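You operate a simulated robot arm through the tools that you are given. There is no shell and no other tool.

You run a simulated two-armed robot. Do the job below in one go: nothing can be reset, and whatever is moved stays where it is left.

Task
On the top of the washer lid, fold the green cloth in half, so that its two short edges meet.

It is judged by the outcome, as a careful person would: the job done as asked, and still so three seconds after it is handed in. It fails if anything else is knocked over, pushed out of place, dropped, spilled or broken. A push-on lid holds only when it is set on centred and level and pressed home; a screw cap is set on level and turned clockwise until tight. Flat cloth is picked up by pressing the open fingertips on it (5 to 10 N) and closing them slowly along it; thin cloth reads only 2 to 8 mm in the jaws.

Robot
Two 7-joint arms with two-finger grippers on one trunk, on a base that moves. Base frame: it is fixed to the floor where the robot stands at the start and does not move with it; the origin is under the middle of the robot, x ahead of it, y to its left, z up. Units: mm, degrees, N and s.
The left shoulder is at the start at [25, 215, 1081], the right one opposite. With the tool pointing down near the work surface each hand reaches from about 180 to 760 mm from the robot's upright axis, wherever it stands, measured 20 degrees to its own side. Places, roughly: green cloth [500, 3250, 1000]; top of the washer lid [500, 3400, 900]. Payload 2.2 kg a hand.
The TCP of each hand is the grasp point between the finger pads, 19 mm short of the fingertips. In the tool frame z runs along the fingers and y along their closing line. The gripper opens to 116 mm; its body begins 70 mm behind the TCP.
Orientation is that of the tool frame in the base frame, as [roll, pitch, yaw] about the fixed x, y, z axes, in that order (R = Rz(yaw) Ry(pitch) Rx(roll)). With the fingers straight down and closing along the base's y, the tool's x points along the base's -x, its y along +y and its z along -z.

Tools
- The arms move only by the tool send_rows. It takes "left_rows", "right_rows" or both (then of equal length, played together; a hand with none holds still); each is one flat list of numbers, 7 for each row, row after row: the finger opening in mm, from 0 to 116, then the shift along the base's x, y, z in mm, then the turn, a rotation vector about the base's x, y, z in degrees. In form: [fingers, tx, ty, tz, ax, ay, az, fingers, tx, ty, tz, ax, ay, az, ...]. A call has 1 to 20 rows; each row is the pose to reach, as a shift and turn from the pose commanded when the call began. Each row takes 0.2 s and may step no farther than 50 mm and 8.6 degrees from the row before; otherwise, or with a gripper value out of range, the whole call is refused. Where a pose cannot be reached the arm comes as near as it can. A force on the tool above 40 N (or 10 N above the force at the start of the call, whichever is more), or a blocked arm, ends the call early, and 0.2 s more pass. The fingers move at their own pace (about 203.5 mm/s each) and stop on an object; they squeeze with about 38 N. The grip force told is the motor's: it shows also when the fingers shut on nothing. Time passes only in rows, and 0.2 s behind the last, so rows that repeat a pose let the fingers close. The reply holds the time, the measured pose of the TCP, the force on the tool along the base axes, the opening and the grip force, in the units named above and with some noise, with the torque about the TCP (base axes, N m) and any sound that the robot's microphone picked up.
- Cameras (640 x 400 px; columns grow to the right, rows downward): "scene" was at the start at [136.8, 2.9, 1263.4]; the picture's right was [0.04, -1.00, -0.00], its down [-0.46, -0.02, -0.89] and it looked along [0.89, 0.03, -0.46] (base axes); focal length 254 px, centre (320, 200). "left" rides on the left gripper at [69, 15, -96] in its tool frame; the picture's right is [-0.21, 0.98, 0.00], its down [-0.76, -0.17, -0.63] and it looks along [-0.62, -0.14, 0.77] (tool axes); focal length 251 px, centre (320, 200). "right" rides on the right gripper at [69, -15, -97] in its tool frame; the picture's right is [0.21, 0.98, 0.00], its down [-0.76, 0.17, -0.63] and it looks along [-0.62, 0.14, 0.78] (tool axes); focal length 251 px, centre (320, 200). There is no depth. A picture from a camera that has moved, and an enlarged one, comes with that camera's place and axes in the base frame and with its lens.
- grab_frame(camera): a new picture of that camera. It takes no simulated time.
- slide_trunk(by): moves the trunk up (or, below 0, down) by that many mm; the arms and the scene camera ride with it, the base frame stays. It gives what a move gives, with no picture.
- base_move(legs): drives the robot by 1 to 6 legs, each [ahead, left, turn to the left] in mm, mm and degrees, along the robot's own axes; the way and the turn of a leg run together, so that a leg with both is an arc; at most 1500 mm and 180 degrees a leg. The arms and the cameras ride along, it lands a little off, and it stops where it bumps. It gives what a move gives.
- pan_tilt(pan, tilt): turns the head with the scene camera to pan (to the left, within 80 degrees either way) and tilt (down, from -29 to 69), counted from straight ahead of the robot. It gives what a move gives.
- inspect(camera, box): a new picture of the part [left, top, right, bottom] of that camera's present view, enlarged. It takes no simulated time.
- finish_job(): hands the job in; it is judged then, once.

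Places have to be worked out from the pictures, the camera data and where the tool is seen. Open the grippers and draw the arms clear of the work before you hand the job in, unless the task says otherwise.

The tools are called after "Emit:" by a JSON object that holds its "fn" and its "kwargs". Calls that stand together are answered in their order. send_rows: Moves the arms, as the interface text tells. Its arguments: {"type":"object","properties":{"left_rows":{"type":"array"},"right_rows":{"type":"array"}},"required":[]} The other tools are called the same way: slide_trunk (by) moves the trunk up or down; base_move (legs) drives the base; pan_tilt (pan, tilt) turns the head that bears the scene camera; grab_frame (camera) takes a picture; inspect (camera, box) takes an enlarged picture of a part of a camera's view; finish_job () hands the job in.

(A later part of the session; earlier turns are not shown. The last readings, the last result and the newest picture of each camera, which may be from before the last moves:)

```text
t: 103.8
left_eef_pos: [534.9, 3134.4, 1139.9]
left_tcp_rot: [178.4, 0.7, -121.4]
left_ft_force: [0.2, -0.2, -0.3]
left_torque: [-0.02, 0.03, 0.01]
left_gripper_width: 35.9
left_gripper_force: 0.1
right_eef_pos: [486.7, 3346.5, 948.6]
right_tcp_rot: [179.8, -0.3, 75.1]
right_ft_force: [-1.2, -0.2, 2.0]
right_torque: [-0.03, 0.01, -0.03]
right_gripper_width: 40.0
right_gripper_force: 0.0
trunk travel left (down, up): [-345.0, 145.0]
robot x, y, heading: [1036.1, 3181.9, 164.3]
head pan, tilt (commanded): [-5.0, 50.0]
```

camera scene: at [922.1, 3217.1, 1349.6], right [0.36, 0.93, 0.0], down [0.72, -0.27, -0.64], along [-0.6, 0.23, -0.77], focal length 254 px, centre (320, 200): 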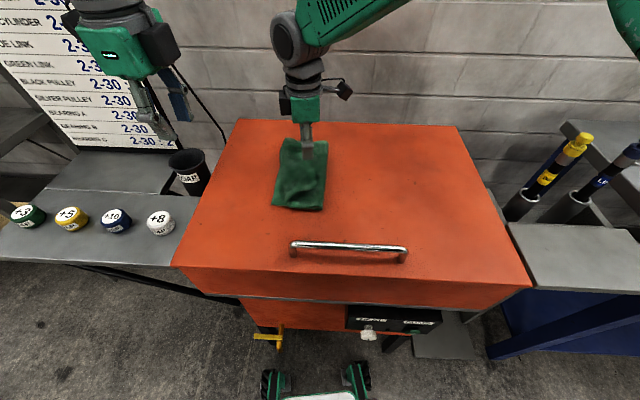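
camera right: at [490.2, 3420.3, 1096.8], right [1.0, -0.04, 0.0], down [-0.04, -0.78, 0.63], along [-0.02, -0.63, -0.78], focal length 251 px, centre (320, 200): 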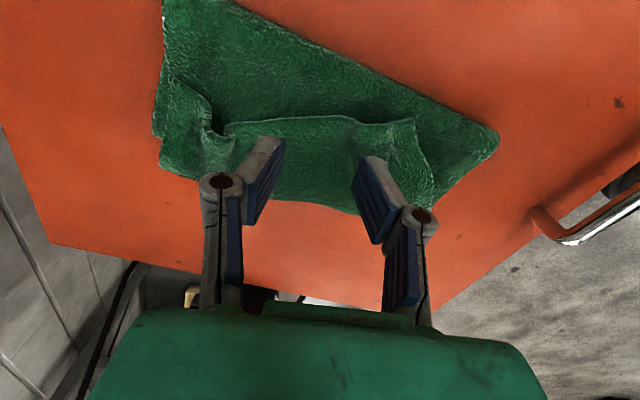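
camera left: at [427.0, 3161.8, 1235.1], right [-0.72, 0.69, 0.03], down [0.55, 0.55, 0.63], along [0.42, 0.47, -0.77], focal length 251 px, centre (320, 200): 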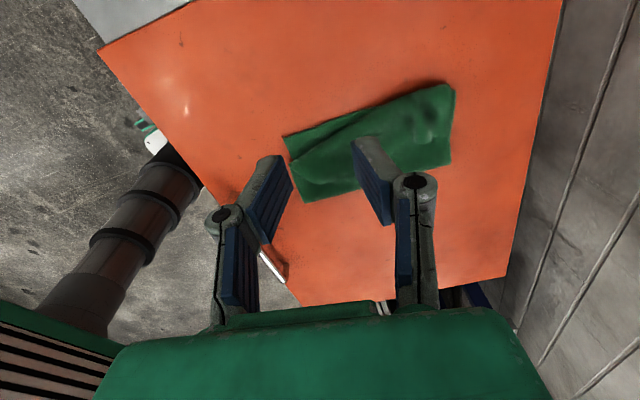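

Contact at 2 N. I press 1.5 mm deeper and close slowly to pinch the top layer at the hem.

Emit:
{"fn": "send_rows", "kwargs": {"right_rows": [40, 0, 0, -1.5, 0, 0, 0, 37, 0, 0, -1.5, 0, 0, 0, 34, 0, 0, -1.5, 0, 0, 0, 31, 0, 0, -1.5, 0, 0, 0, 28, 0, 0, -1.5, 0, 0, 0, 25, 0, 0, -1.5, 0, 0, 0, 22, 0, 0, -1.5, 0, 0, 0, 19, 0, 0, -1.5, 0, 0, 0, 16, 0, 0, -1.5, 0, 0, 0, 13, 0, 0, -1.5, 0, 0, 0, 10, 0, 0, -1.5, 0, 0, 0, 7, 0, 0, -1.5, 0, 0, 0, 4, 0, 0, -1.5, 0, 0, 0, 2, 0, 0, -1.5, 0, 0, 0, 0, 0, 0, -1.5, 0, 0, 0, 0, 0, 0, -1.5, 0, 0, 0, 0, 0, 0, 3, 0, 0, 0]}}

Emit:
{"fn": "inspect", "kwargs": {"camera": "right", "box": [140, 20, 500, 245]}}

```text
t: 107.4
left_eef_pos: [534.4, 3133.0, 1141.5]
left_tcp_rot: [178.4, 0.6, -121.4]
left_ft_force: [0.1, 0.1, 0.3]
left_torque: [0.03, -0.03, 0.02]
left_gripper_width: 36.1
left_gripper_force: 0.1
right_eef_pos: [487.4, 3346.9, 950.8]
right_tcp_rot: [179.8, -0.2, 75.1]
right_ft_force: [0.5, 0.3, 1.2]
right_torque: [0.03, 0.03, 0.02]
right_gripper_width: 7.9
right_gripper_force: 35.9
trunk travel left (down, up): [-345.0, 145.0]
robot x, y, heading: [1037.8, 3181.1, 164.2]
head pan, tilt (commanded): [-5.0, 50.0]
```

```text
1.78 times, centred on (320, 132) of right
camera zoom: at [487.8, 3415.7, 1048.4], right [1.0, -0.04, 0.0], down [-0.04, -0.78, 0.63], along [-0.02, -0.63, -0.78], focal length 447 px, centre (320, 320)
```

zoom: 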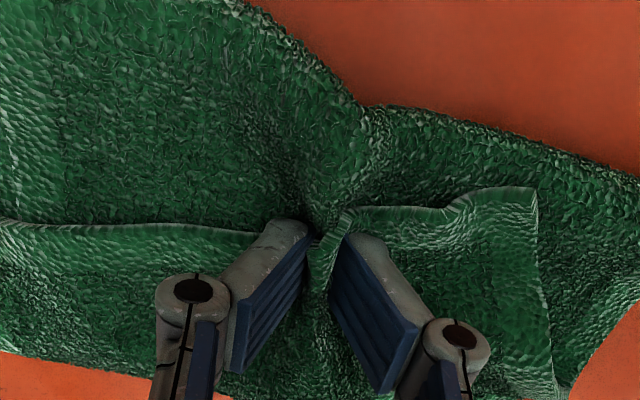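

Gripped at 7.9 mm; the layer below may have buckled too. I lift 30 mm and look.

Emit:
{"fn": "send_rows", "kwargs": {"right_rows": [0, 0, 0, 10, 0, 0, 0, 0, 0, 0, 20, 0, 0, 0, 0, 0, 0, 32, 0, 0, 0, 0, 0, 0, 32, 0, 0, 0]}}

Emit:
{"fn": "inspect", "kwargs": {"camera": "right", "box": [140, 20, 500, 245]}}

Emit:
{"fn": "inspect", "kwargs": {"camera": "scene", "box": [235, 105, 365, 225]}}

```text
t: 108.4
left_eef_pos: [534.7, 3132.7, 1140.3]
left_tcp_rot: [178.4, 0.7, -121.5]
left_ft_force: [0.8, -0.7, -0.1]
left_torque: [-0.01, -0.02, -0.06]
left_gripper_width: 35.9
left_gripper_force: 0.2
right_eef_pos: [486.4, 3346.5, 983.6]
right_tcp_rot: [179.5, -0.3, 75.0]
right_ft_force: [-0.4, -0.2, 0.1]
right_torque: [-0.03, -0.02, -0.02]
right_gripper_width: 8.1
right_gripper_force: 35.7
trunk travel left (down, up): [-345.0, 145.0]
robot x, y, heading: [1036.5, 3179.4, 164.1]
head pan, tilt (commanded): [-5.0, 50.0]
```

```text
1.78 times, centred on (320, 132) of right
camera zoom: at [487.9, 3415.3, 1081.0], right [1.0, -0.04, 0.01], down [-0.04, -0.78, 0.63], along [-0.02, -0.63, -0.78], focal length 447 px, centre (320, 320)
```

zoom: 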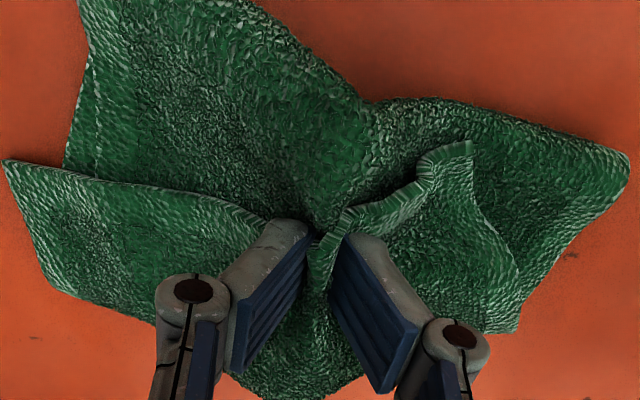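

```text
3.33 times, centred on (300, 165) of scene
camera zoom: at [921.5, 3218.5, 1349.4], right [0.36, 0.93, 0.0], down [0.72, -0.27, -0.64], along [-0.6, 0.23, -0.77], focal length 846 px, centre (387, 317)
```

zoom: 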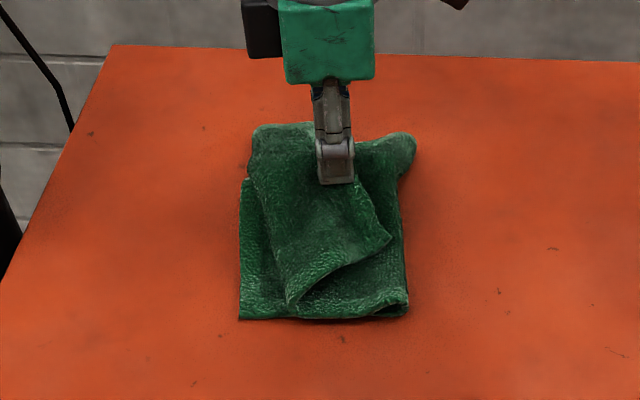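

It's unclear whether layer 2 is also caught. I raise another 40 mm to see which layers follow.

Emit:
{"fn": "send_rows", "kwargs": {"right_rows": [0, 3, 6, 10, 0, 0, 0, 0, 6, 12, 20, 0, 0, 0, 0, 9, 18, 30, 0, 0, 0, 0, 12, 25, 40, 0, 0, 0, 0, 12, 25, 40, 0, 0, 0]}}

Emit:
{"fn": "grab_frame", "kwargs": {"camera": "right"}}

Emit:
{"fn": "inspect", "kwargs": {"camera": "scene", "box": [235, 85, 395, 225]}}

Emit:
{"fn": "grab_frame", "kwargs": {"camera": "left"}}

```text
t: 109.6
left_eef_pos: [534.9, 3134.1, 1138.4]
left_tcp_rot: [178.4, 0.8, -121.4]
left_ft_force: [-0.5, 0.4, 0.3]
left_torque: [0.02, -0.02, 0.0]
left_gripper_width: 36.0
left_gripper_force: 0.0
right_eef_pos: [498.6, 3372.8, 1022.5]
right_tcp_rot: [179.8, -0.3, 75.2]
right_ft_force: [-0.2, 0.7, -1.0]
right_torque: [0.0, 0.04, 0.03]
right_gripper_width: 7.9
right_gripper_force: 35.9
trunk travel left (down, up): [-345.0, 145.0]
robot x, y, heading: [1033.1, 3178.7, 164.1]
head pan, tilt (commanded): [-5.0, 50.0]
```

```text
taken
camera right: at [500.5, 3441.0, 1121.1], right [1.0, -0.04, 0.01], down [-0.04, -0.78, 0.63], along [-0.02, -0.63, -0.78], focal length 251 px, centre (320, 200)
```

right: 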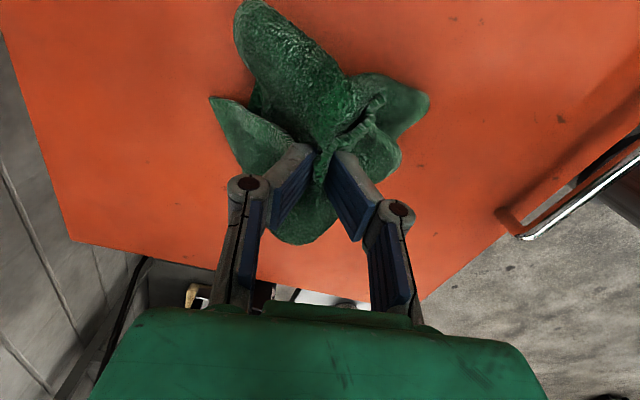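

```text
2.86 times, centred on (315, 155) of scene
camera zoom: at [921.6, 3218.8, 1349.4], right [0.36, 0.93, 0.0], down [0.72, -0.27, -0.64], along [-0.6, 0.23, -0.77], focal length 725 px, centre (334, 329)
```

zoom: 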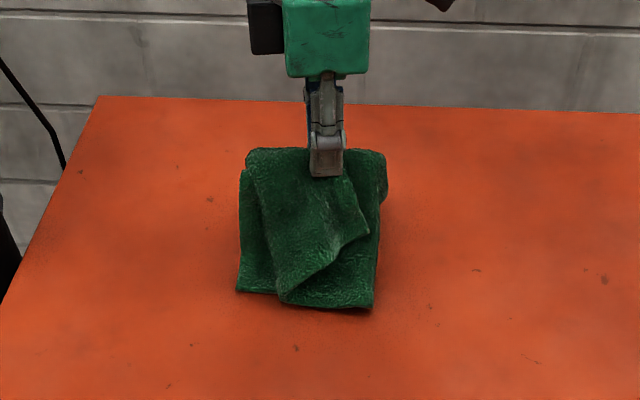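

```text
taken
camera left: at [486.7, 3081.2, 1235.0], right [-0.72, 0.69, 0.03], down [0.55, 0.54, 0.64], along [0.42, 0.48, -0.77], focal length 251 px, centre (320, 200)
```

left: 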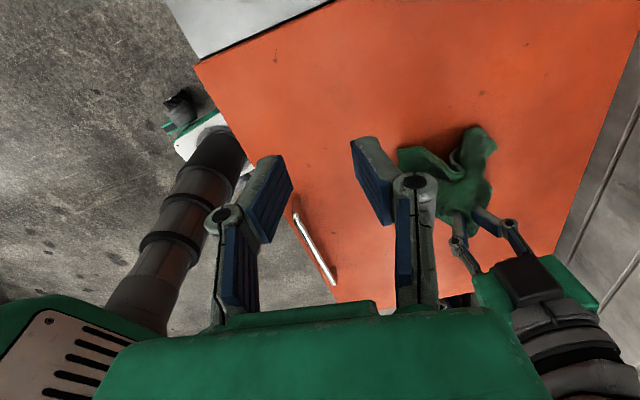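

All layers came along. I lower it back exactly where it was and release.

Emit:
{"fn": "send_rows", "kwargs": {"right_rows": [0, -3, -6, -10, 0, 0, 0, 0, -6, -12, -20, 0, 0, 0, 0, -9, -18, -30, 0, 0, 0, 0, -12, -25, -40, 0, 0, 0, 0, -12, -25, -50, 0, 0, 0, 0, -12, -25, -60, 0, 0, 0, 0, -12, -25, -70, 0, 0, 0, 0, -12, -25, -71, 0, 0, 0, 4, -12, -25, -71, 0, 0, 0, 8, -12, -25, -71, 0, 0, 0, 12, -12, -25, -71, 0, 0, 0, 16, -12, -25, -71, 0, 0, 0, 24, -12, -25, -71, 0, 0, 0, 32, -12, -25, -71, 0, 0, 0, 40, -12, -25, -71, 0, 0, 0, 40, -12, -25, -71, 0, 0, 0]}}

Emit:
{"fn": "inspect", "kwargs": {"camera": "right", "box": [140, 20, 500, 245]}}

Emit:
{"fn": "inspect", "kwargs": {"camera": "scene", "box": [235, 105, 365, 225]}}

```text
t: 113.0
left_eef_pos: [534.8, 3133.2, 1140.6]
left_tcp_rot: [178.4, 0.7, -121.4]
left_ft_force: [-0.1, -0.6, 1.4]
left_torque: [0.0, -0.02, -0.01]
left_gripper_width: 36.0
left_gripper_force: 0.0
right_eef_pos: [487.4, 3347.0, 951.9]
right_tcp_rot: [179.7, -0.3, 75.1]
right_ft_force: [-0.3, -0.4, 1.3]
right_torque: [0.0, 0.03, 0.0]
right_gripper_width: 39.7
right_gripper_force: 0.0
trunk travel left (down, up): [-345.0, 145.0]
robot x, y, heading: [1032.0, 3179.5, 164.1]
head pan, tilt (commanded): [-5.0, 50.0]
```

```text
1.78 times, centred on (320, 132) of right
camera zoom: at [488.5, 3415.7, 1049.5], right [1.0, -0.04, 0.0], down [-0.04, -0.78, 0.63], along [-0.02, -0.63, -0.78], focal length 447 px, centre (320, 320)
```

zoom: 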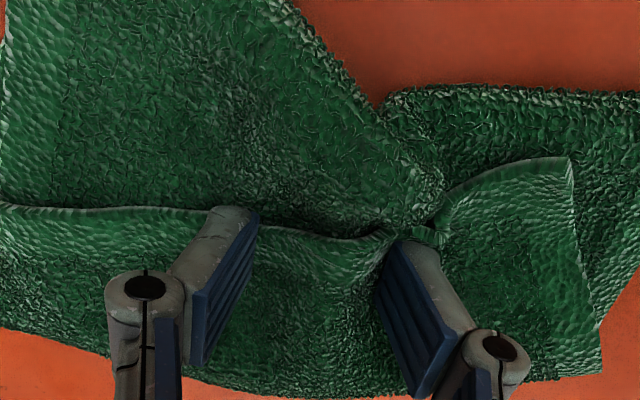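

```text
3.33 times, centred on (300, 165) of scene
camera zoom: at [921.8, 3218.4, 1349.5], right [0.36, 0.93, 0.0], down [0.72, -0.27, -0.64], along [-0.6, 0.23, -0.77], focal length 846 px, centre (387, 317)
```

zoom: 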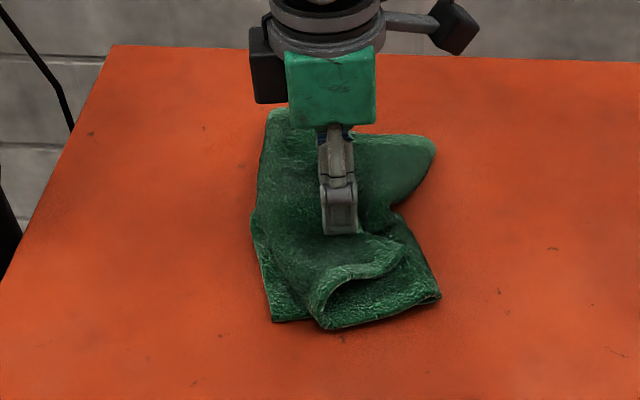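

The stack moves as one when pressed, so I need to catch a free-standing bit of the top layer instead. I raise the right hand clear and look at the shape.

Emit:
{"fn": "send_rows", "kwargs": {"right_rows": [40, 0, 0, 15, 0, 0, 0, 40, 0, 0, 40, 0, 0, 0, 40, 0, 0, 70, 0, 0, 0, 40, 0, 0, 100, 0, 0, 0, 40, 8, 18, 120, 0, 0, 0, 40, 20, 45, 130, 0, 0, 0]}}

Emit:
{"fn": "inspect", "kwargs": {"camera": "scene", "box": [235, 105, 365, 225]}}

Emit:
{"fn": "grab_frame", "kwargs": {"camera": "right"}}

Emit:
{"fn": "inspect", "kwargs": {"camera": "left", "box": [340, 60, 540, 220]}}

```text
t: 114.4
left_eef_pos: [535.5, 3135.5, 1140.9]
left_tcp_rot: [178.4, 0.6, -121.4]
left_ft_force: [-0.1, 0.0, 0.2]
left_torque: [-0.02, 0.02, 0.02]
left_gripper_width: 35.7
left_gripper_force: 0.1
right_eef_pos: [506.7, 3391.4, 1083.3]
right_tcp_rot: [179.8, -0.2, 75.1]
right_ft_force: [0.2, 0.4, -0.8]
right_torque: [-0.04, 0.04, -0.01]
right_gripper_width: 40.2
right_gripper_force: 0.1
trunk travel left (down, up): [-345.0, 145.0]
robot x, y, heading: [1034.2, 3177.9, 164.4]
head pan, tilt (commanded): [-5.0, 50.0]
```

```text
3.33 times, centred on (300, 165) of scene
camera zoom: at [923.1, 3220.8, 1349.5], right [0.36, 0.93, 0.0], down [0.72, -0.27, -0.64], along [-0.6, 0.23, -0.77], focal length 846 px, centre (387, 317)
```

zoom: 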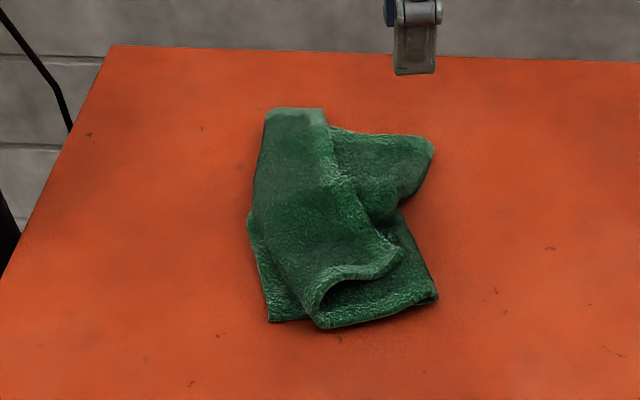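

```text
taken
camera right: at [508.5, 3461.6, 1180.5], right [1.0, -0.04, 0.0], down [-0.04, -0.78, 0.63], along [-0.02, -0.63, -0.78], focal length 251 px, centre (320, 200)
```

right: 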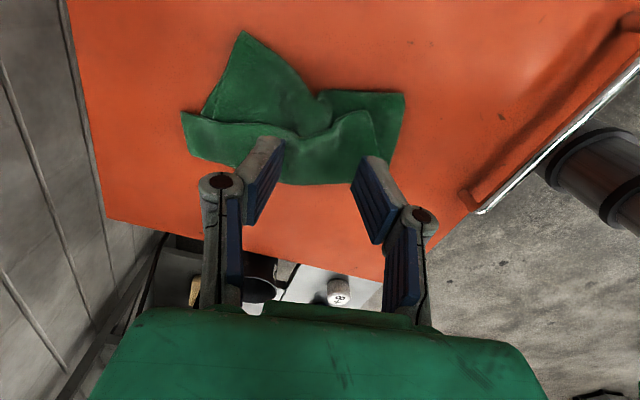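

```text
2.50 times, centred on (440, 140) of left
camera zoom: at [488.1, 3083.4, 1235.9], right [-0.72, 0.69, 0.03], down [0.55, 0.55, 0.63], along [0.42, 0.47, -0.77], focal length 629 px, centre (20, 350)
```

zoom: 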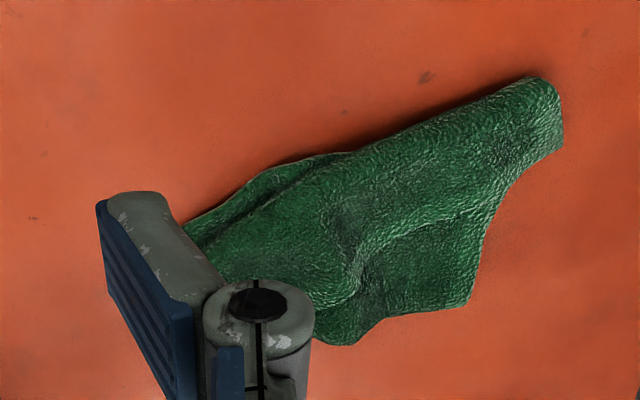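

Idea: use the left gripper, opened wide, as a two-prong rake to push the upper crease to the right, which unrolls the Z-fold. First I move the right hand away and bring the left hand, opened and turned, to the left side of the cloth (still high).

Emit:
{"fn": "send_rows", "kwargs": {"right_rows": [40, 8, 40, 20, 0, 0, 0, 40, 16, 80, 40, 0, 0, 0, 40, 24, 120, 50, 0, 0, 0, 40, 32, 160, 50, 0, 0, 0, 40, 40, 180, 50, 0, 0, 0, 40, 40, 180, 50, 0, 0, 0, 40, 40, 180, 50, 0, 0, 0], "left_rows": [60, 0, 0, 0, 0, 0, 4, 80, 0, 0, 0, 0, 0, 8, 100, -15, 25, 0, 0, 0, 12, 116, -35, 55, -20, 0, 0, 16, 116, -55, 85, -50, 0, 0, 20, 116, -75, 105, -90, 0, 0, 23, 116, -80, 112, -125, 0, 0, 23]}}

Emit:
{"fn": "grab_frame", "kwargs": {"camera": "left"}}

Emit:
{"fn": "grab_frame", "kwargs": {"camera": "scene"}}

```text
t: 116.0
left_eef_pos: [453.4, 3245.6, 1017.3]
left_tcp_rot: [178.3, 0.5, -98.3]
left_ft_force: [-1.1, -0.3, 0.7]
left_torque: [0.01, -0.02, -0.03]
left_gripper_width: 116.1
left_gripper_force: 0.0
right_eef_pos: [546.2, 3572.4, 1131.2]
right_tcp_rot: [179.6, -0.1, 75.1]
right_ft_force: [-0.3, -0.2, -0.3]
right_torque: [-0.01, -0.01, -0.03]
right_gripper_width: 39.9
right_gripper_force: 0.0
trunk travel left (down, up): [-345.0, 145.0]
robot x, y, heading: [1033.8, 3185.1, 164.1]
head pan, tilt (commanded): [-5.0, 50.0]
```

```text
taken
camera left: at [431.2, 3180.0, 1111.8], right [-0.94, 0.35, 0.03], down [0.29, 0.72, 0.64], along [0.2, 0.6, -0.77], focal length 251 px, centre (320, 200)
```

left: 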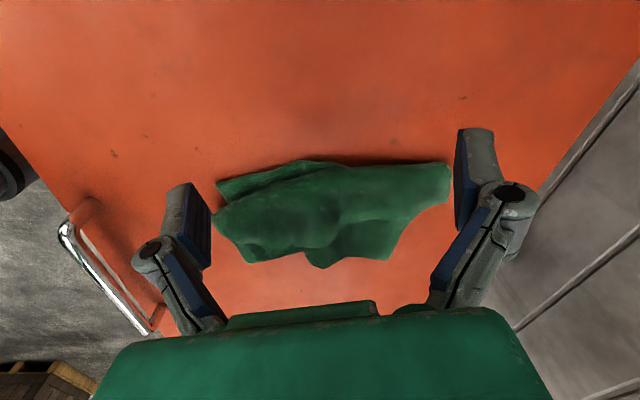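

```text
taken
camera scene: at [920.5, 3220.6, 1349.3], right [0.36, 0.93, 0.0], down [0.72, -0.27, -0.64], along [-0.6, 0.23, -0.77], focal length 254 px, centre (320, 200)
```

scene: 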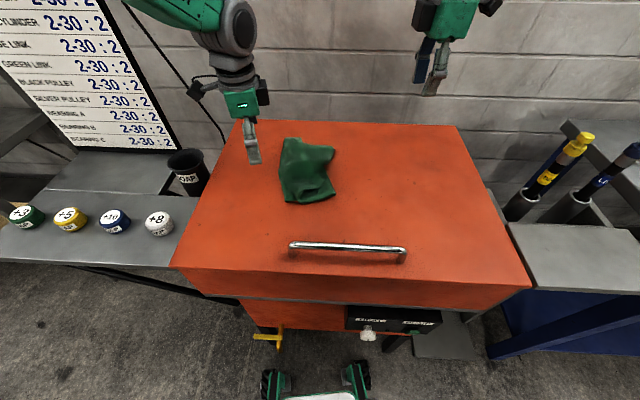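

Let me zoom on this view to identify the crease, hem and layers before pushing.

Emit:
{"fn": "inspect", "kwargs": {"camera": "left", "box": [190, 130, 480, 290]}}

Emit:
{"fn": "inspect", "kwargs": {"camera": "scene", "box": [255, 120, 355, 215]}}

```text
2.21 times, centred on (335, 210) of left
camera zoom: at [431.2, 3180.0, 1111.8], right [-0.94, 0.35, 0.03], down [0.29, 0.72, 0.64], along [0.2, 0.6, -0.77], focal length 555 px, centre (287, 178)
```

zoom: 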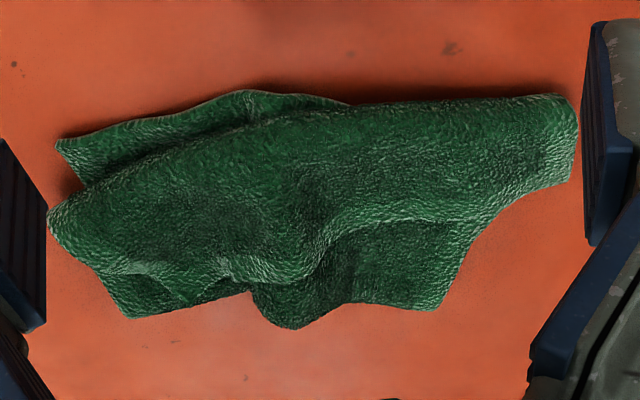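

```text
4.21 times, centred on (305, 168) of scene
camera zoom: at [920.5, 3220.6, 1349.3], right [0.36, 0.93, 0.0], down [0.72, -0.27, -0.64], along [-0.6, 0.23, -0.77], focal length 1069 px, centre (383, 337)
```

zoom: 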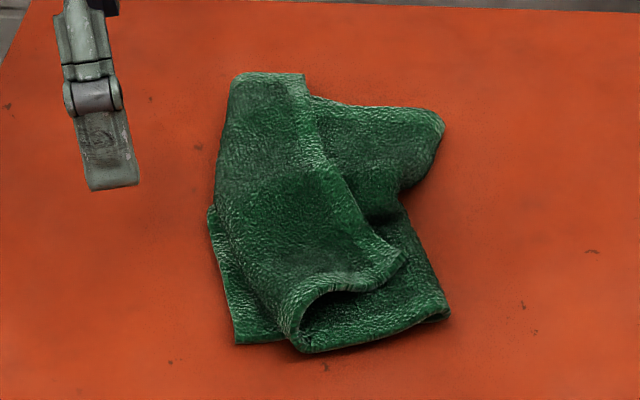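

I lower the rake to ~7 mm above the lid, left of the crease, and push to the right by 80 mm, then look.

Emit:
{"fn": "send_rows", "kwargs": {"left_rows": [116, 0, 5, -25, 0, 0, 0, 116, 0, 5, -50, 0, 0, 0, 116, 0, 5, -68, 0, 0, 0, 116, 0, 5, -73, 0, 0, 0, 116, 1, 15, -73, 0, 0, 0, 116, 2, 25, -73, 0, 0, 0, 116, 3, 35, -73, 0, 0, 0, 116, 5, 45, -73, 0, 0, 0, 116, 6, 55, -73, 0, 0, 0, 116, 8, 65, -73, 0, 0, 0, 116, 9, 75, -73, 0, 0, 0, 116, 10, 85, -73, 0, 0, 0]}}

Emit:
{"fn": "inspect", "kwargs": {"camera": "left", "box": [150, 60, 510, 290]}}

Emit:
{"fn": "inspect", "kwargs": {"camera": "scene", "box": [235, 100, 375, 225]}}

```text
t: 118.6
left_eef_pos: [465.1, 3332.9, 941.7]
left_tcp_rot: [178.3, 0.5, -98.4]
left_ft_force: [0.3, 0.1, 0.3]
left_torque: [-0.01, 0.02, 0.01]
left_gripper_width: 116.0
left_gripper_force: 0.1
right_eef_pos: [548.3, 3574.1, 1131.2]
right_tcp_rot: [179.7, -0.2, 75.2]
right_ft_force: [0.1, -0.5, 0.2]
right_torque: [0.02, -0.01, 0.0]
right_gripper_width: 39.9
right_gripper_force: 0.1
trunk travel left (down, up): [-345.0, 145.0]
robot x, y, heading: [1034.4, 3178.2, 164.0]
head pan, tilt (commanded): [-5.0, 50.0]
```

```text
1.74 times, centred on (330, 175) of left
camera zoom: at [442.8, 3267.0, 1036.6], right [-0.93, 0.35, 0.03], down [0.29, 0.72, 0.63], along [0.2, 0.6, -0.77], focal length 437 px, centre (303, 244)
```

zoom: 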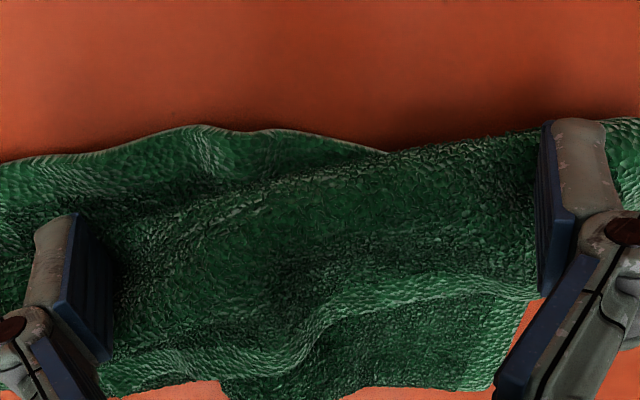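

```text
3.20 times, centred on (305, 162) of scene
camera zoom: at [922.0, 3222.8, 1349.3], right [0.36, 0.93, 0.0], down [0.72, -0.27, -0.64], along [-0.6, 0.23, -0.77], focal length 812 px, centre (368, 320)
```

zoom: 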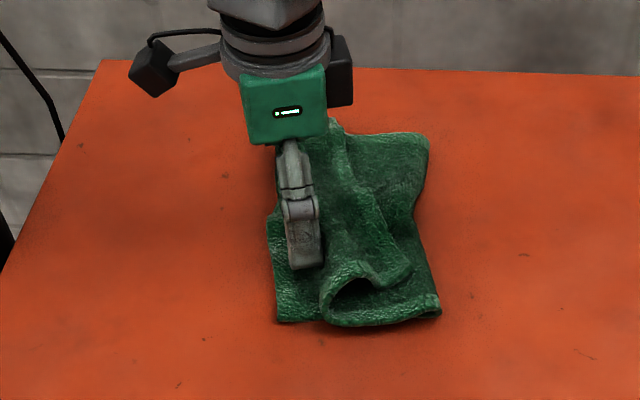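

The front part of the crease is rolling to the right nicely; the back prong rode over the flat part. I continue pushing 45 mm more, slightly lower.

Emit:
{"fn": "send_rows", "kwargs": {"left_rows": [116, 1, 8, -1, 0, 0, 0, 116, 2, 16, -1.5, 0, 0, 0, 116, 3, 24, -1.5, 0, 0, 0, 116, 4, 32, -1.5, 0, 0, 0, 116, 5, 40, -1.5, 0, 0, 0, 116, 6, 48, -1.5, 0, 0, 0, 116, 6, 48, -1.5, 0, 0, 0]}}

Emit:
{"fn": "grab_frame", "kwargs": {"camera": "left"}}

Emit:
{"fn": "inspect", "kwargs": {"camera": "scene", "box": [235, 100, 375, 225]}}

```text
t: 120.2
left_eef_pos: [470.6, 3380.9, 939.5]
left_tcp_rot: [178.4, 0.5, -98.4]
left_ft_force: [0.0, -0.7, 0.5]
left_torque: [0.02, 0.0, -0.02]
left_gripper_width: 115.9
left_gripper_force: 0.1
right_eef_pos: [547.9, 3573.3, 1131.8]
right_tcp_rot: [179.8, -0.2, 75.1]
right_ft_force: [-0.3, 0.0, -0.8]
right_torque: [0.01, 0.01, -0.02]
right_gripper_width: 39.9
right_gripper_force: 0.1
trunk travel left (down, up): [-345.0, 145.0]
robot x, y, heading: [1035.3, 3179.9, 164.1]
head pan, tilt (commanded): [-5.0, 50.0]
```

```text
taken
camera left: at [448.8, 3314.9, 1034.6], right [-0.93, 0.35, 0.03], down [0.29, 0.72, 0.63], along [0.2, 0.6, -0.77], focal length 251 px, centre (320, 200)
```

left: 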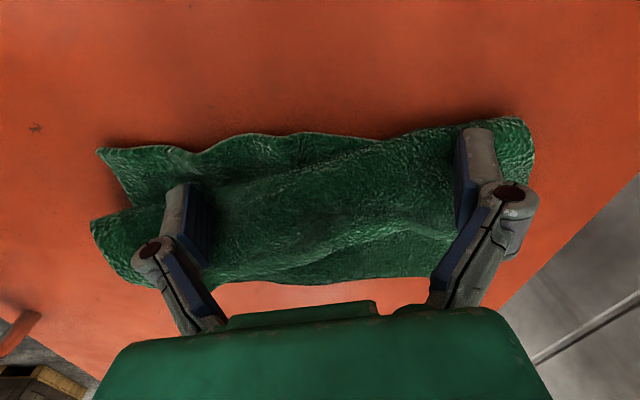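

```text
3.20 times, centred on (305, 162) of scene
camera zoom: at [922.2, 3222.7, 1349.4], right [0.36, 0.93, 0.0], down [0.72, -0.27, -0.64], along [-0.6, 0.23, -0.77], focal length 812 px, centre (368, 320)
```

zoom: 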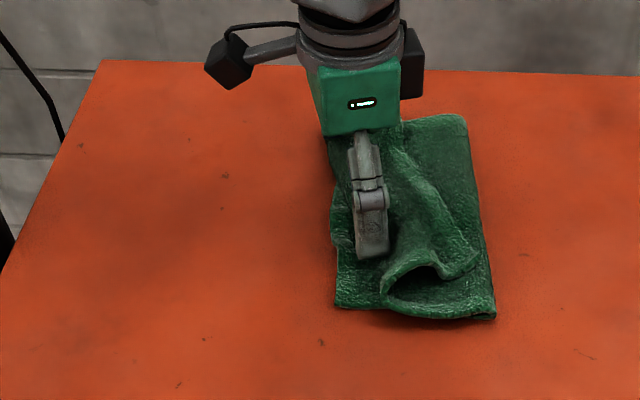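

The whole stack just slides (cloth-on-lid friction is low), so raking won't open it. Better: pinch the exposed single-layer front-left corner, lift the cloth high so gravity unfolds it completely, then re-lay it. First the left hand goes up, narrows and moves above that corner.

Emit:
{"fn": "send_rows", "kwargs": {"left_rows": [116, 0, 0, 25, 0, 0, 0, 100, 0, 0, 60, 0, 0, 0, 80, 15, -5, 75, 0, 0, -3, 60, 30, -10, 75, 0, 0, -6, 40, 45, -16, 70, 0, 0, -9, 36, 61, -22, 60, 0, 0, -10.4, 36, 61, -22, 55, 0, 0, -10.4]}}

Emit:
{"fn": "grab_frame", "kwargs": {"camera": "left"}}

Emit:
{"fn": "inspect", "kwargs": {"camera": "scene", "box": [235, 100, 395, 245]}}

```text
t: 121.8
left_eef_pos: [531.2, 3358.5, 995.1]
left_tcp_rot: [178.6, 0.5, -108.8]
left_ft_force: [-0.3, 0.4, 0.5]
left_torque: [0.01, -0.01, 0.03]
left_gripper_width: 35.7
left_gripper_force: 0.1
right_eef_pos: [546.9, 3572.6, 1130.2]
right_tcp_rot: [179.9, -0.2, 75.1]
right_ft_force: [-0.6, -0.3, 0.2]
right_torque: [-0.03, 0.0, 0.01]
right_gripper_width: 39.9
right_gripper_force: 0.1
trunk travel left (down, up): [-345.0, 145.0]
robot x, y, heading: [1034.8, 3178.8, 164.2]
head pan, tilt (commanded): [-5.0, 50.0]
```

```text
taken
camera left: at [497.2, 3297.7, 1090.2], right [-0.86, 0.52, 0.03], down [0.42, 0.65, 0.64], along [0.31, 0.55, -0.77], focal length 251 px, centre (320, 200)
```

left: 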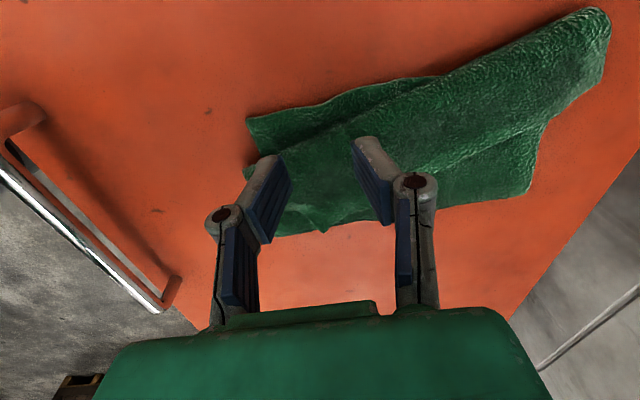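

```text
2.76 times, centred on (315, 172) of scene
camera zoom: at [922.0, 3222.8, 1349.3], right [0.36, 0.93, 0.0], down [0.72, -0.27, -0.64], along [-0.6, 0.23, -0.77], focal length 700 px, centre (334, 276)
```

zoom: 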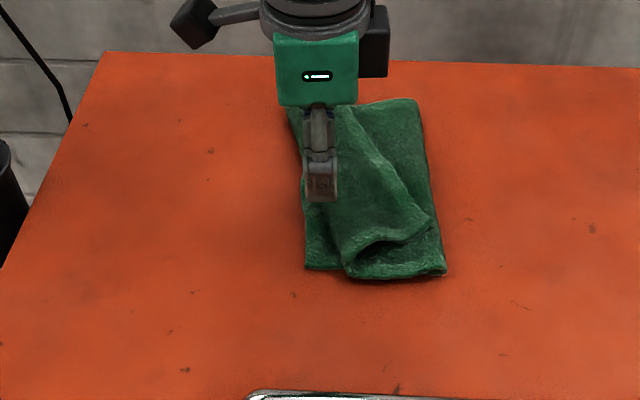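

The pinch spot would overlap the crease, so I shift ~9 mm outward and 12 mm toward the corner, and descend close to the surface to check.

Emit:
{"fn": "send_rows", "kwargs": {"left_rows": [36, 8.4, -12.4, -10, 0, 0, 0, 36, 8.4, -12.4, -25, 0, 0, 0, 36, 8.4, -12.4, -40, 0, 0, 0, 36, 8.4, -12.4, -45, 0, 0, 0, 36, 8.4, -12.4, -45, 0, 0, 0]}}

Emit:
{"fn": "inspect", "kwargs": {"camera": "left", "box": [160, 60, 500, 272]}}

```text
t: 123.0
left_eef_pos: [541.9, 3347.0, 948.9]
left_tcp_rot: [178.4, 0.5, -108.8]
left_ft_force: [-0.7, 0.7, 0.4]
left_torque: [0.01, 0.01, -0.02]
left_gripper_width: 36.3
left_gripper_force: 0.1
right_eef_pos: [548.3, 3573.0, 1130.0]
right_tcp_rot: [179.8, -0.2, 75.1]
right_ft_force: [0.0, -1.2, 0.1]
right_torque: [-0.01, 0.01, 0.02]
right_gripper_width: 40.3
right_gripper_force: 0.0
trunk travel left (down, up): [-345.0, 145.0]
robot x, y, heading: [1037.0, 3177.3, 163.8]
head pan, tilt (commanded): [-5.0, 50.0]
```

```text
1.88 times, centred on (330, 166) of left
camera zoom: at [506.2, 3285.1, 1044.3], right [-0.86, 0.52, 0.03], down [0.42, 0.65, 0.63], along [0.31, 0.55, -0.77], focal length 473 px, centre (301, 264)
```

zoom: 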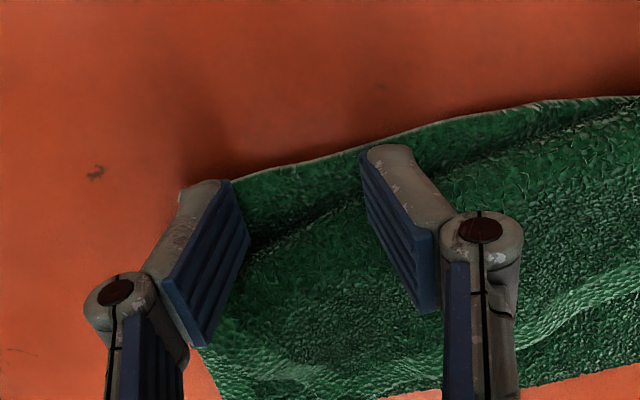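

The pads would miss the edge slightly; I shift 8 mm inward, narrow the opening to 26 mm (staying near the corner where the single-layer strip is widest), and go down to contact.

Emit:
{"fn": "send_rows", "kwargs": {"left_rows": [30, 4, 3, 2, 0, 0, 0, 26, 7.3, 6, 2, 0, 0, 0, 26, 7.3, 6, -3, 0, 0, 0, 26, 7.3, 6, -6, 0, 0, 0, 26, 7.3, 6, -6, 0, 0, 0]}}

Emit:
{"fn": "inspect", "kwargs": {"camera": "left", "box": [160, 60, 500, 272]}}

```text
t: 124.2
left_eef_pos: [547.6, 3352.7, 943.6]
left_tcp_rot: [178.3, 0.5, -108.7]
left_ft_force: [-0.4, -0.7, 0.9]
left_torque: [0.04, 0.05, -0.03]
left_gripper_width: 26.2
left_gripper_force: 0.0
right_eef_pos: [547.6, 3573.1, 1130.9]
right_tcp_rot: [179.8, -0.2, 75.2]
right_ft_force: [-0.4, -0.2, -0.2]
right_torque: [-0.01, -0.01, 0.02]
right_gripper_width: 40.0
right_gripper_force: 0.0
trunk travel left (down, up): [-345.0, 145.0]
robot x, y, heading: [1031.9, 3177.3, 164.2]
head pan, tilt (commanded): [-5.0, 50.0]
```

```text
1.88 times, centred on (330, 166) of left
camera zoom: at [513.9, 3290.9, 1038.9], right [-0.86, 0.52, 0.03], down [0.42, 0.65, 0.63], along [0.31, 0.56, -0.77], focal length 473 px, centre (301, 264)
```

zoom: 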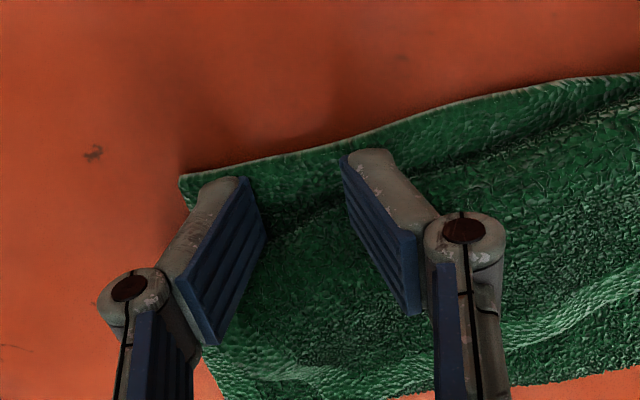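

Good; I shift 4 mm back outward to stay off the crease and press down lightly.

Emit:
{"fn": "send_rows", "kwargs": {"left_rows": [26, -1.3, -3.8, 0, 0, 0, 0, 26, -1.3, -3.8, -2, 0, 0, 0, 26, -1.3, -3.8, -3.5, 0, 0, 0, 26, -1.3, -3.8, -3.5, 0, 0, 0]}}

```text
t: 125.2
left_eef_pos: [548.0, 3348.7, 940.5]
left_tcp_rot: [178.4, 0.5, -108.8]
left_ft_force: [0.9, 0.7, 6.9]
left_torque: [0.07, -0.01, 0.01]
left_gripper_width: 27.1
left_gripper_force: 0.1
right_eef_pos: [548.7, 3572.5, 1132.0]
right_tcp_rot: [179.7, -0.1, 75.1]
right_ft_force: [0.8, 0.1, 0.5]
right_torque: [0.02, 0.01, 0.01]
right_gripper_width: 39.9
right_gripper_force: 0.1
trunk travel left (down, up): [-345.0, 145.0]
robot x, y, heading: [1033.3, 3178.0, 164.0]
head pan, tilt (commanded): [-5.0, 50.0]
```

6.9 N of contact — good. I close slowly to pinch the corner strip.

Emit:
{"fn": "send_rows", "kwargs": {"left_rows": [24, 0, 0, 0, 0, 0, 0, 22, 0, 0, 0, 0, 0, 0, 20, 0, 0, 0, 0, 0, 0, 18, 0, 0, 0, 0, 0, 0, 16, 0, 0, 0, 0, 0, 0, 14, 0, 0, 0, 0, 0, 0, 12, 0, 0, 0, 0, 0, 0, 10, 0, 0, 0, 0, 0, 0, 8, 0, 0, 0, 0, 0, 0, 6, 0, 0, 0, 0, 0, 0, 4, 0, 0, 0, 0, 0, 0, 2, 0, 0, 0, 0, 0, 0, 0, 0, 0, 0, 0, 0, 0, 0, 0, 0, 0, 0, 0, 0, 0, 0, 0, 0, 3, 0, 0, 0]}}

Emit:
{"fn": "inspect", "kwargs": {"camera": "left", "box": [160, 60, 500, 272]}}

```text
refused: rows must hold 7 numbers for each row
```

```text
1.88 times, centred on (330, 166) of left
camera zoom: at [512.4, 3287.0, 1035.4], right [-0.86, 0.52, 0.03], down [0.42, 0.65, 0.63], along [0.31, 0.56, -0.77], focal length 473 px, centre (301, 264)
```

zoom: 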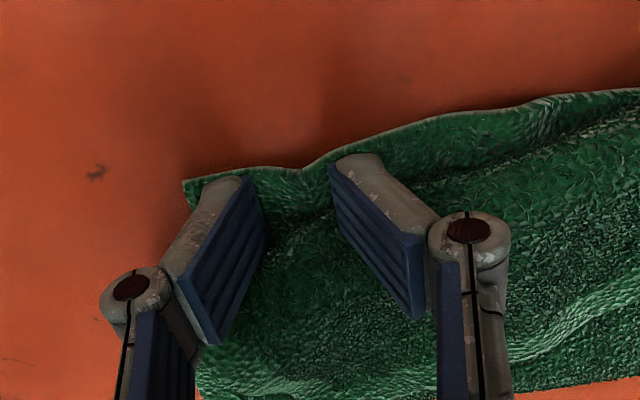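

The call was refused for a row-count slip; resending with correct rows. The picture shows the tips pressing on the strip near the corner.

Emit:
{"fn": "send_rows", "kwargs": {"left_rows": [24, 0, 0, 0, 0, 0, 0, 22, 0, 0, 0, 0, 0, 0, 20, 0, 0, 0, 0, 0, 0, 18, 0, 0, 0, 0, 0, 0, 16, 0, 0, 0, 0, 0, 0, 14, 0, 0, 0, 0, 0, 0, 12, 0, 0, 0, 0, 0, 0, 10, 0, 0, 0, 0, 0, 0, 8, 0, 0, 0, 0, 0, 0, 6, 0, 0, 0, 0, 0, 0, 4, 0, 0, 0, 0, 0, 0, 2, 0, 0, 0, 0, 0, 0, 0, 0, 0, 0, 0, 0, 0, 0, 0, 0, 0, 0, 0, 0]}}

Emit:
{"fn": "inspect", "kwargs": {"camera": "left", "box": [160, 60, 500, 272]}}

```text
t: 128.2
left_eef_pos: [547.2, 3348.9, 940.5]
left_tcp_rot: [178.4, 0.4, -108.8]
left_ft_force: [-0.3, 1.0, 7.0]
left_torque: [0.09, 0.06, -0.02]
left_gripper_width: 3.2
left_gripper_force: 32.6
right_eef_pos: [547.5, 3572.6, 1130.7]
right_tcp_rot: [179.7, -0.1, 75.0]
right_ft_force: [0.8, 0.8, -0.6]
right_torque: [0.01, 0.01, -0.01]
right_gripper_width: 39.9
right_gripper_force: 0.0
trunk travel left (down, up): [-345.0, 145.0]
robot x, y, heading: [1033.2, 3181.4, 164.2]
head pan, tilt (commanded): [-5.0, 50.0]
```

```text
1.88 times, centred on (330, 166) of left
camera zoom: at [512.5, 3287.3, 1035.5], right [-0.86, 0.52, 0.03], down [0.42, 0.65, 0.63], along [0.31, 0.56, -0.77], focal length 473 px, centre (301, 264)
```

zoom: 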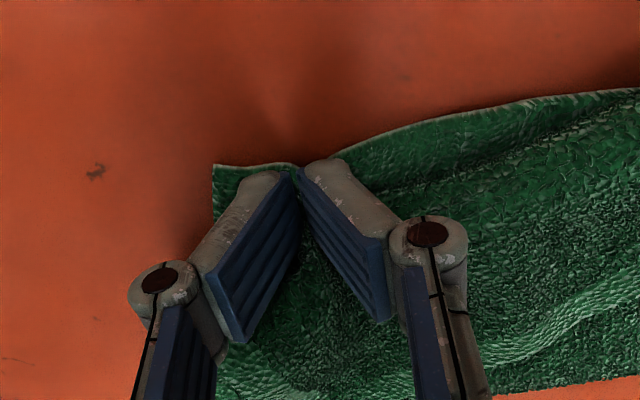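

The grip reads 3.2 mm — thin but plausible for cloth. I lift 60 mm to check that the corner comes up and the layers separate.

Emit:
{"fn": "send_rows", "kwargs": {"left_rows": [0, 0, 0, 10, 0, 0, 0, 0, 0, 0, 20, 0, 0, 0, 0, 0, -2, 30, 0, 0, 0, 0, 0, -4, 40, 0, 0, 0, 0, 0, -6, 50, 0, 0, 0, 0, 0, -8, 60, 0, 0, 0]}}

Emit:
{"fn": "grab_frame", "kwargs": {"camera": "left"}}

Emit:
{"fn": "inspect", "kwargs": {"camera": "scene", "box": [235, 80, 395, 225]}}

```text
t: 129.6
left_eef_pos: [547.2, 3339.9, 1001.0]
left_tcp_rot: [178.4, 0.6, -108.8]
left_ft_force: [-0.9, -0.2, -0.6]
left_torque: [0.03, 0.02, 0.01]
left_gripper_width: 2.8
left_gripper_force: 31.7
right_eef_pos: [548.6, 3573.5, 1132.2]
right_tcp_rot: [179.9, -0.2, 75.1]
right_ft_force: [0.0, 0.0, 0.1]
right_torque: [0.01, 0.0, -0.01]
right_gripper_width: 40.1
right_gripper_force: 0.0
trunk travel left (down, up): [-345.0, 145.0]
robot x, y, heading: [1035.7, 3182.0, 164.3]
head pan, tilt (commanded): [-5.0, 50.0]
```

```text
taken
camera left: at [512.6, 3279.6, 1096.1], right [-0.86, 0.52, 0.03], down [0.42, 0.65, 0.64], along [0.31, 0.56, -0.77], focal length 251 px, centre (320, 200)
```

left: 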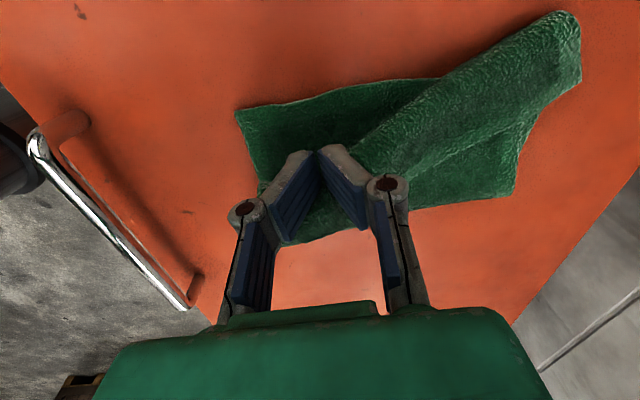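

```text
2.76 times, centred on (315, 152) of scene
camera zoom: at [922.7, 3222.4, 1349.4], right [0.36, 0.93, 0.0], down [0.72, -0.27, -0.64], along [-0.6, 0.23, -0.77], focal length 700 px, centre (334, 331)
```

zoom: 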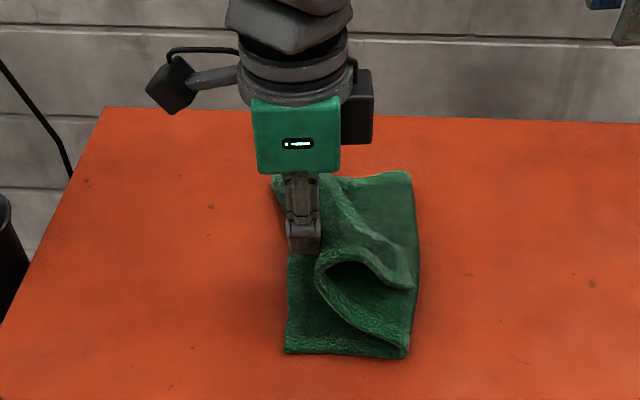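

The bottom corner stayed down, but the fingers caught the upper crease (layers 2–3) instead — that's useful: pulling it up and right should peel the top layers off. I raise it further and look.

Emit:
{"fn": "send_rows", "kwargs": {"left_rows": [0, 2, 4, 12, 0, 0, 0, 0, 4, 8, 24, 0, 0, 0, 0, 6, 12, 36, 0, 0, 0, 0, 8, 18, 48, 0, 0, 0, 0, 10, 24, 60, 0, 0, 0, 0, 12, 30, 72, 0, 0, 0]}}

Emit:
{"fn": "grab_frame", "kwargs": {"camera": "left"}}

Emit:
{"fn": "inspect", "kwargs": {"camera": "scene", "box": [235, 80, 395, 225]}}

Emit:
{"fn": "grab_frame", "kwargs": {"camera": "right"}}

```text
t: 131.0
left_eef_pos: [559.6, 3371.1, 1072.8]
left_tcp_rot: [178.5, 0.5, -108.7]
left_ft_force: [0.0, -0.3, 0.3]
left_torque: [-0.01, 0.04, 0.02]
left_gripper_width: 3.0
left_gripper_force: 32.4
right_eef_pos: [547.0, 3572.4, 1129.8]
right_tcp_rot: [179.8, -0.2, 75.1]
right_ft_force: [-0.9, 0.7, -0.1]
right_torque: [0.01, 0.03, -0.01]
right_gripper_width: 40.0
right_gripper_force: 0.0
trunk travel left (down, up): [-345.0, 145.0]
robot x, y, heading: [1036.6, 3179.5, 164.2]
head pan, tilt (commanded): [-5.0, 50.0]
```

```text
taken
camera left: at [524.5, 3309.0, 1168.0], right [-0.86, 0.52, 0.03], down [0.41, 0.65, 0.63], along [0.31, 0.56, -0.77], focal length 251 px, centre (320, 200)
```

left: 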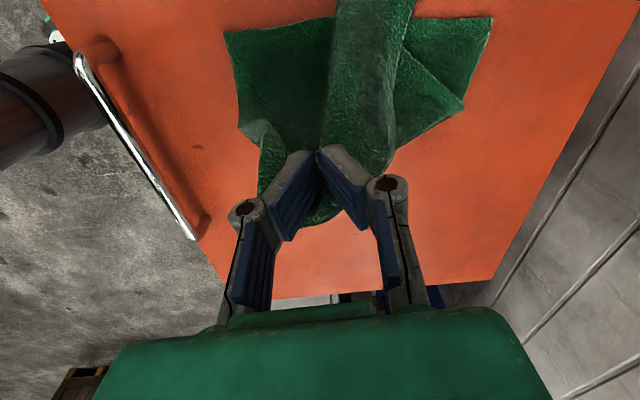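

```text
2.76 times, centred on (315, 152) of scene
camera zoom: at [922.9, 3222.7, 1349.4], right [0.36, 0.93, 0.0], down [0.72, -0.27, -0.64], along [-0.6, 0.23, -0.77], focal length 700 px, centre (334, 331)
```

zoom: 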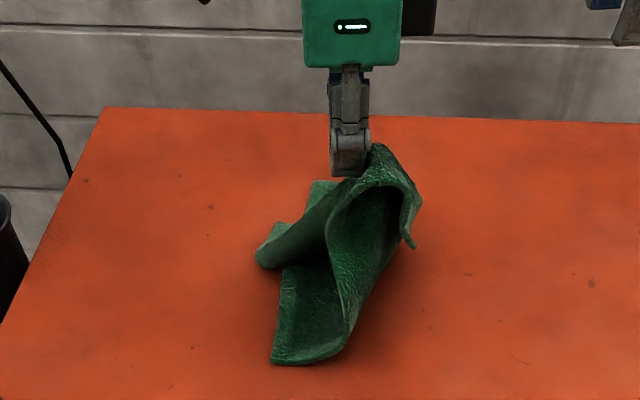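

```text
taken
camera right: at [549.8, 3642.6, 1228.3], right [1.0, -0.04, 0.0], down [-0.04, -0.78, 0.63], along [-0.02, -0.63, -0.78], focal length 251 px, centre (320, 200)
```

right: 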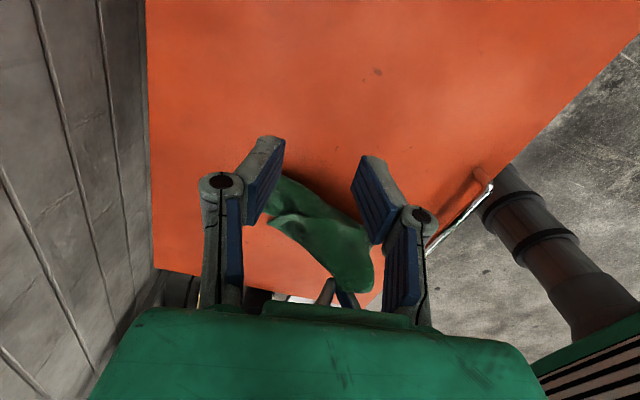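

The layer-3 flap now hangs free on the right side of the left hand, and the bottom left edge lies flat (FL ≈ (600,3295), BL ≈ (407,3397)). I carry the crease to the right and lay it down there so the flap unrolls to the right.

Emit:
{"fn": "send_rows", "kwargs": {"left_rows": [0, 10, 12, 0, 0, 0, 0, 0, 20, 24, 0, 0, 0, 0, 0, 30, 36, 0, 0, 0, 0, 0, 40, 48, 0, 0, 0, 0, 0, 50, 60, 0, 0, 0, 0, 0, 60, 72, 0, 0, 0, 0, 0, 70, 86, -3, 0, 0, 0, 0, 80, 100, -8, 0, 0, 0, 0, 90, 114, -14, 0, 0, 0, 0, 100, 128, -22, 0, 0, 0], "right_rows": [40, 3, 8, 8, 0, 0, 0, 40, 6, 16, 16, 0, 0, 0, 40, 9, 24, 24, 0, 0, 0, 40, 12, 32, 32, 0, 0, 0, 40, 15, 40, 40, 0, 0, 0, 40, 15, 40, 40, 0, 0, 0, 40, 15, 40, 40, 0, 0, 0, 40, 15, 40, 40, 0, 0, 0, 40, 15, 40, 40, 0, 0, 0, 40, 15, 40, 40, 0, 0, 0]}}

Emit:
{"fn": "grab_frame", "kwargs": {"camera": "left"}}

Emit:
{"fn": "grab_frame", "kwargs": {"camera": "scene"}}

Emit:
{"fn": "grab_frame", "kwargs": {"camera": "right"}}

```text
t: 133.2
left_eef_pos: [659.8, 3499.8, 1049.2]
left_tcp_rot: [178.4, 0.3, -108.8]
left_ft_force: [-0.2, -0.6, 0.6]
left_torque: [0.0, 0.02, 0.01]
left_gripper_width: 2.9
left_gripper_force: 32.5
right_eef_pos: [561.9, 3616.8, 1170.4]
right_tcp_rot: [179.7, -0.3, 75.0]
right_ft_force: [1.3, -0.1, 0.1]
right_torque: [0.02, 0.0, 0.01]
right_gripper_width: 39.9
right_gripper_force: 0.1
trunk travel left (down, up): [-345.0, 145.0]
robot x, y, heading: [1031.9, 3178.6, 164.1]
head pan, tilt (commanded): [-5.0, 50.0]
```

```text
taken
camera left: at [624.5, 3439.1, 1143.8], right [-0.86, 0.52, 0.03], down [0.42, 0.65, 0.63], along [0.31, 0.55, -0.77], focal length 251 px, centre (320, 200)
```

left: 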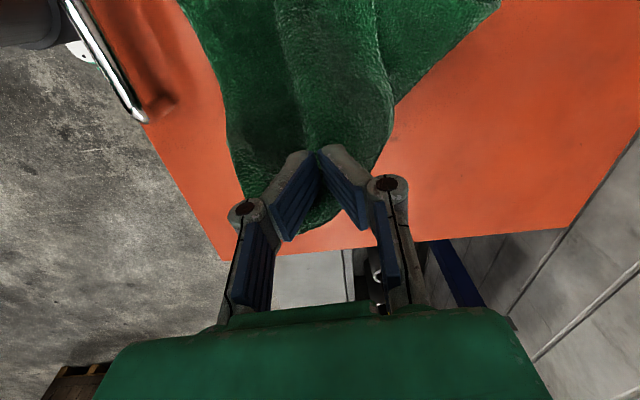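

```text
taken
camera scene: at [922.6, 3225.2, 1349.3], right [0.36, 0.93, 0.0], down [0.72, -0.28, -0.64], along [-0.6, 0.23, -0.77], focal length 254 px, centre (320, 200)
```

scene: 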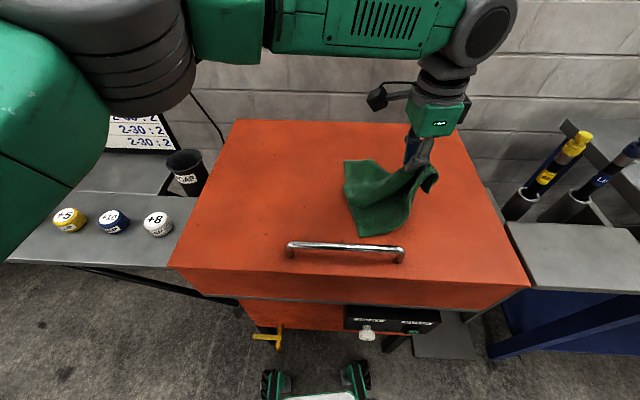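

```text
taken
camera right: at [563.3, 3685.2, 1268.6], right [1.0, -0.04, 0.0], down [-0.04, -0.77, 0.63], along [-0.02, -0.63, -0.78], focal length 251 px, centre (320, 200)
```

right: 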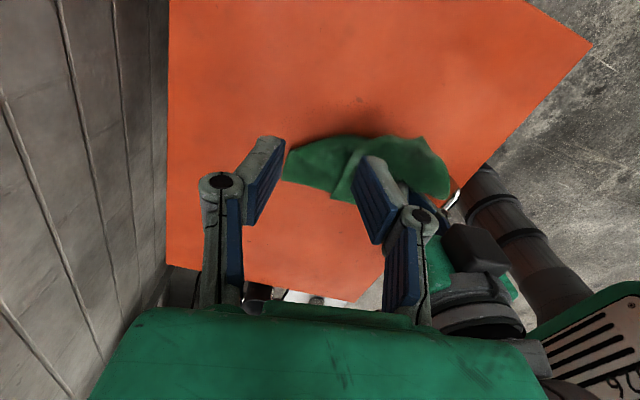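

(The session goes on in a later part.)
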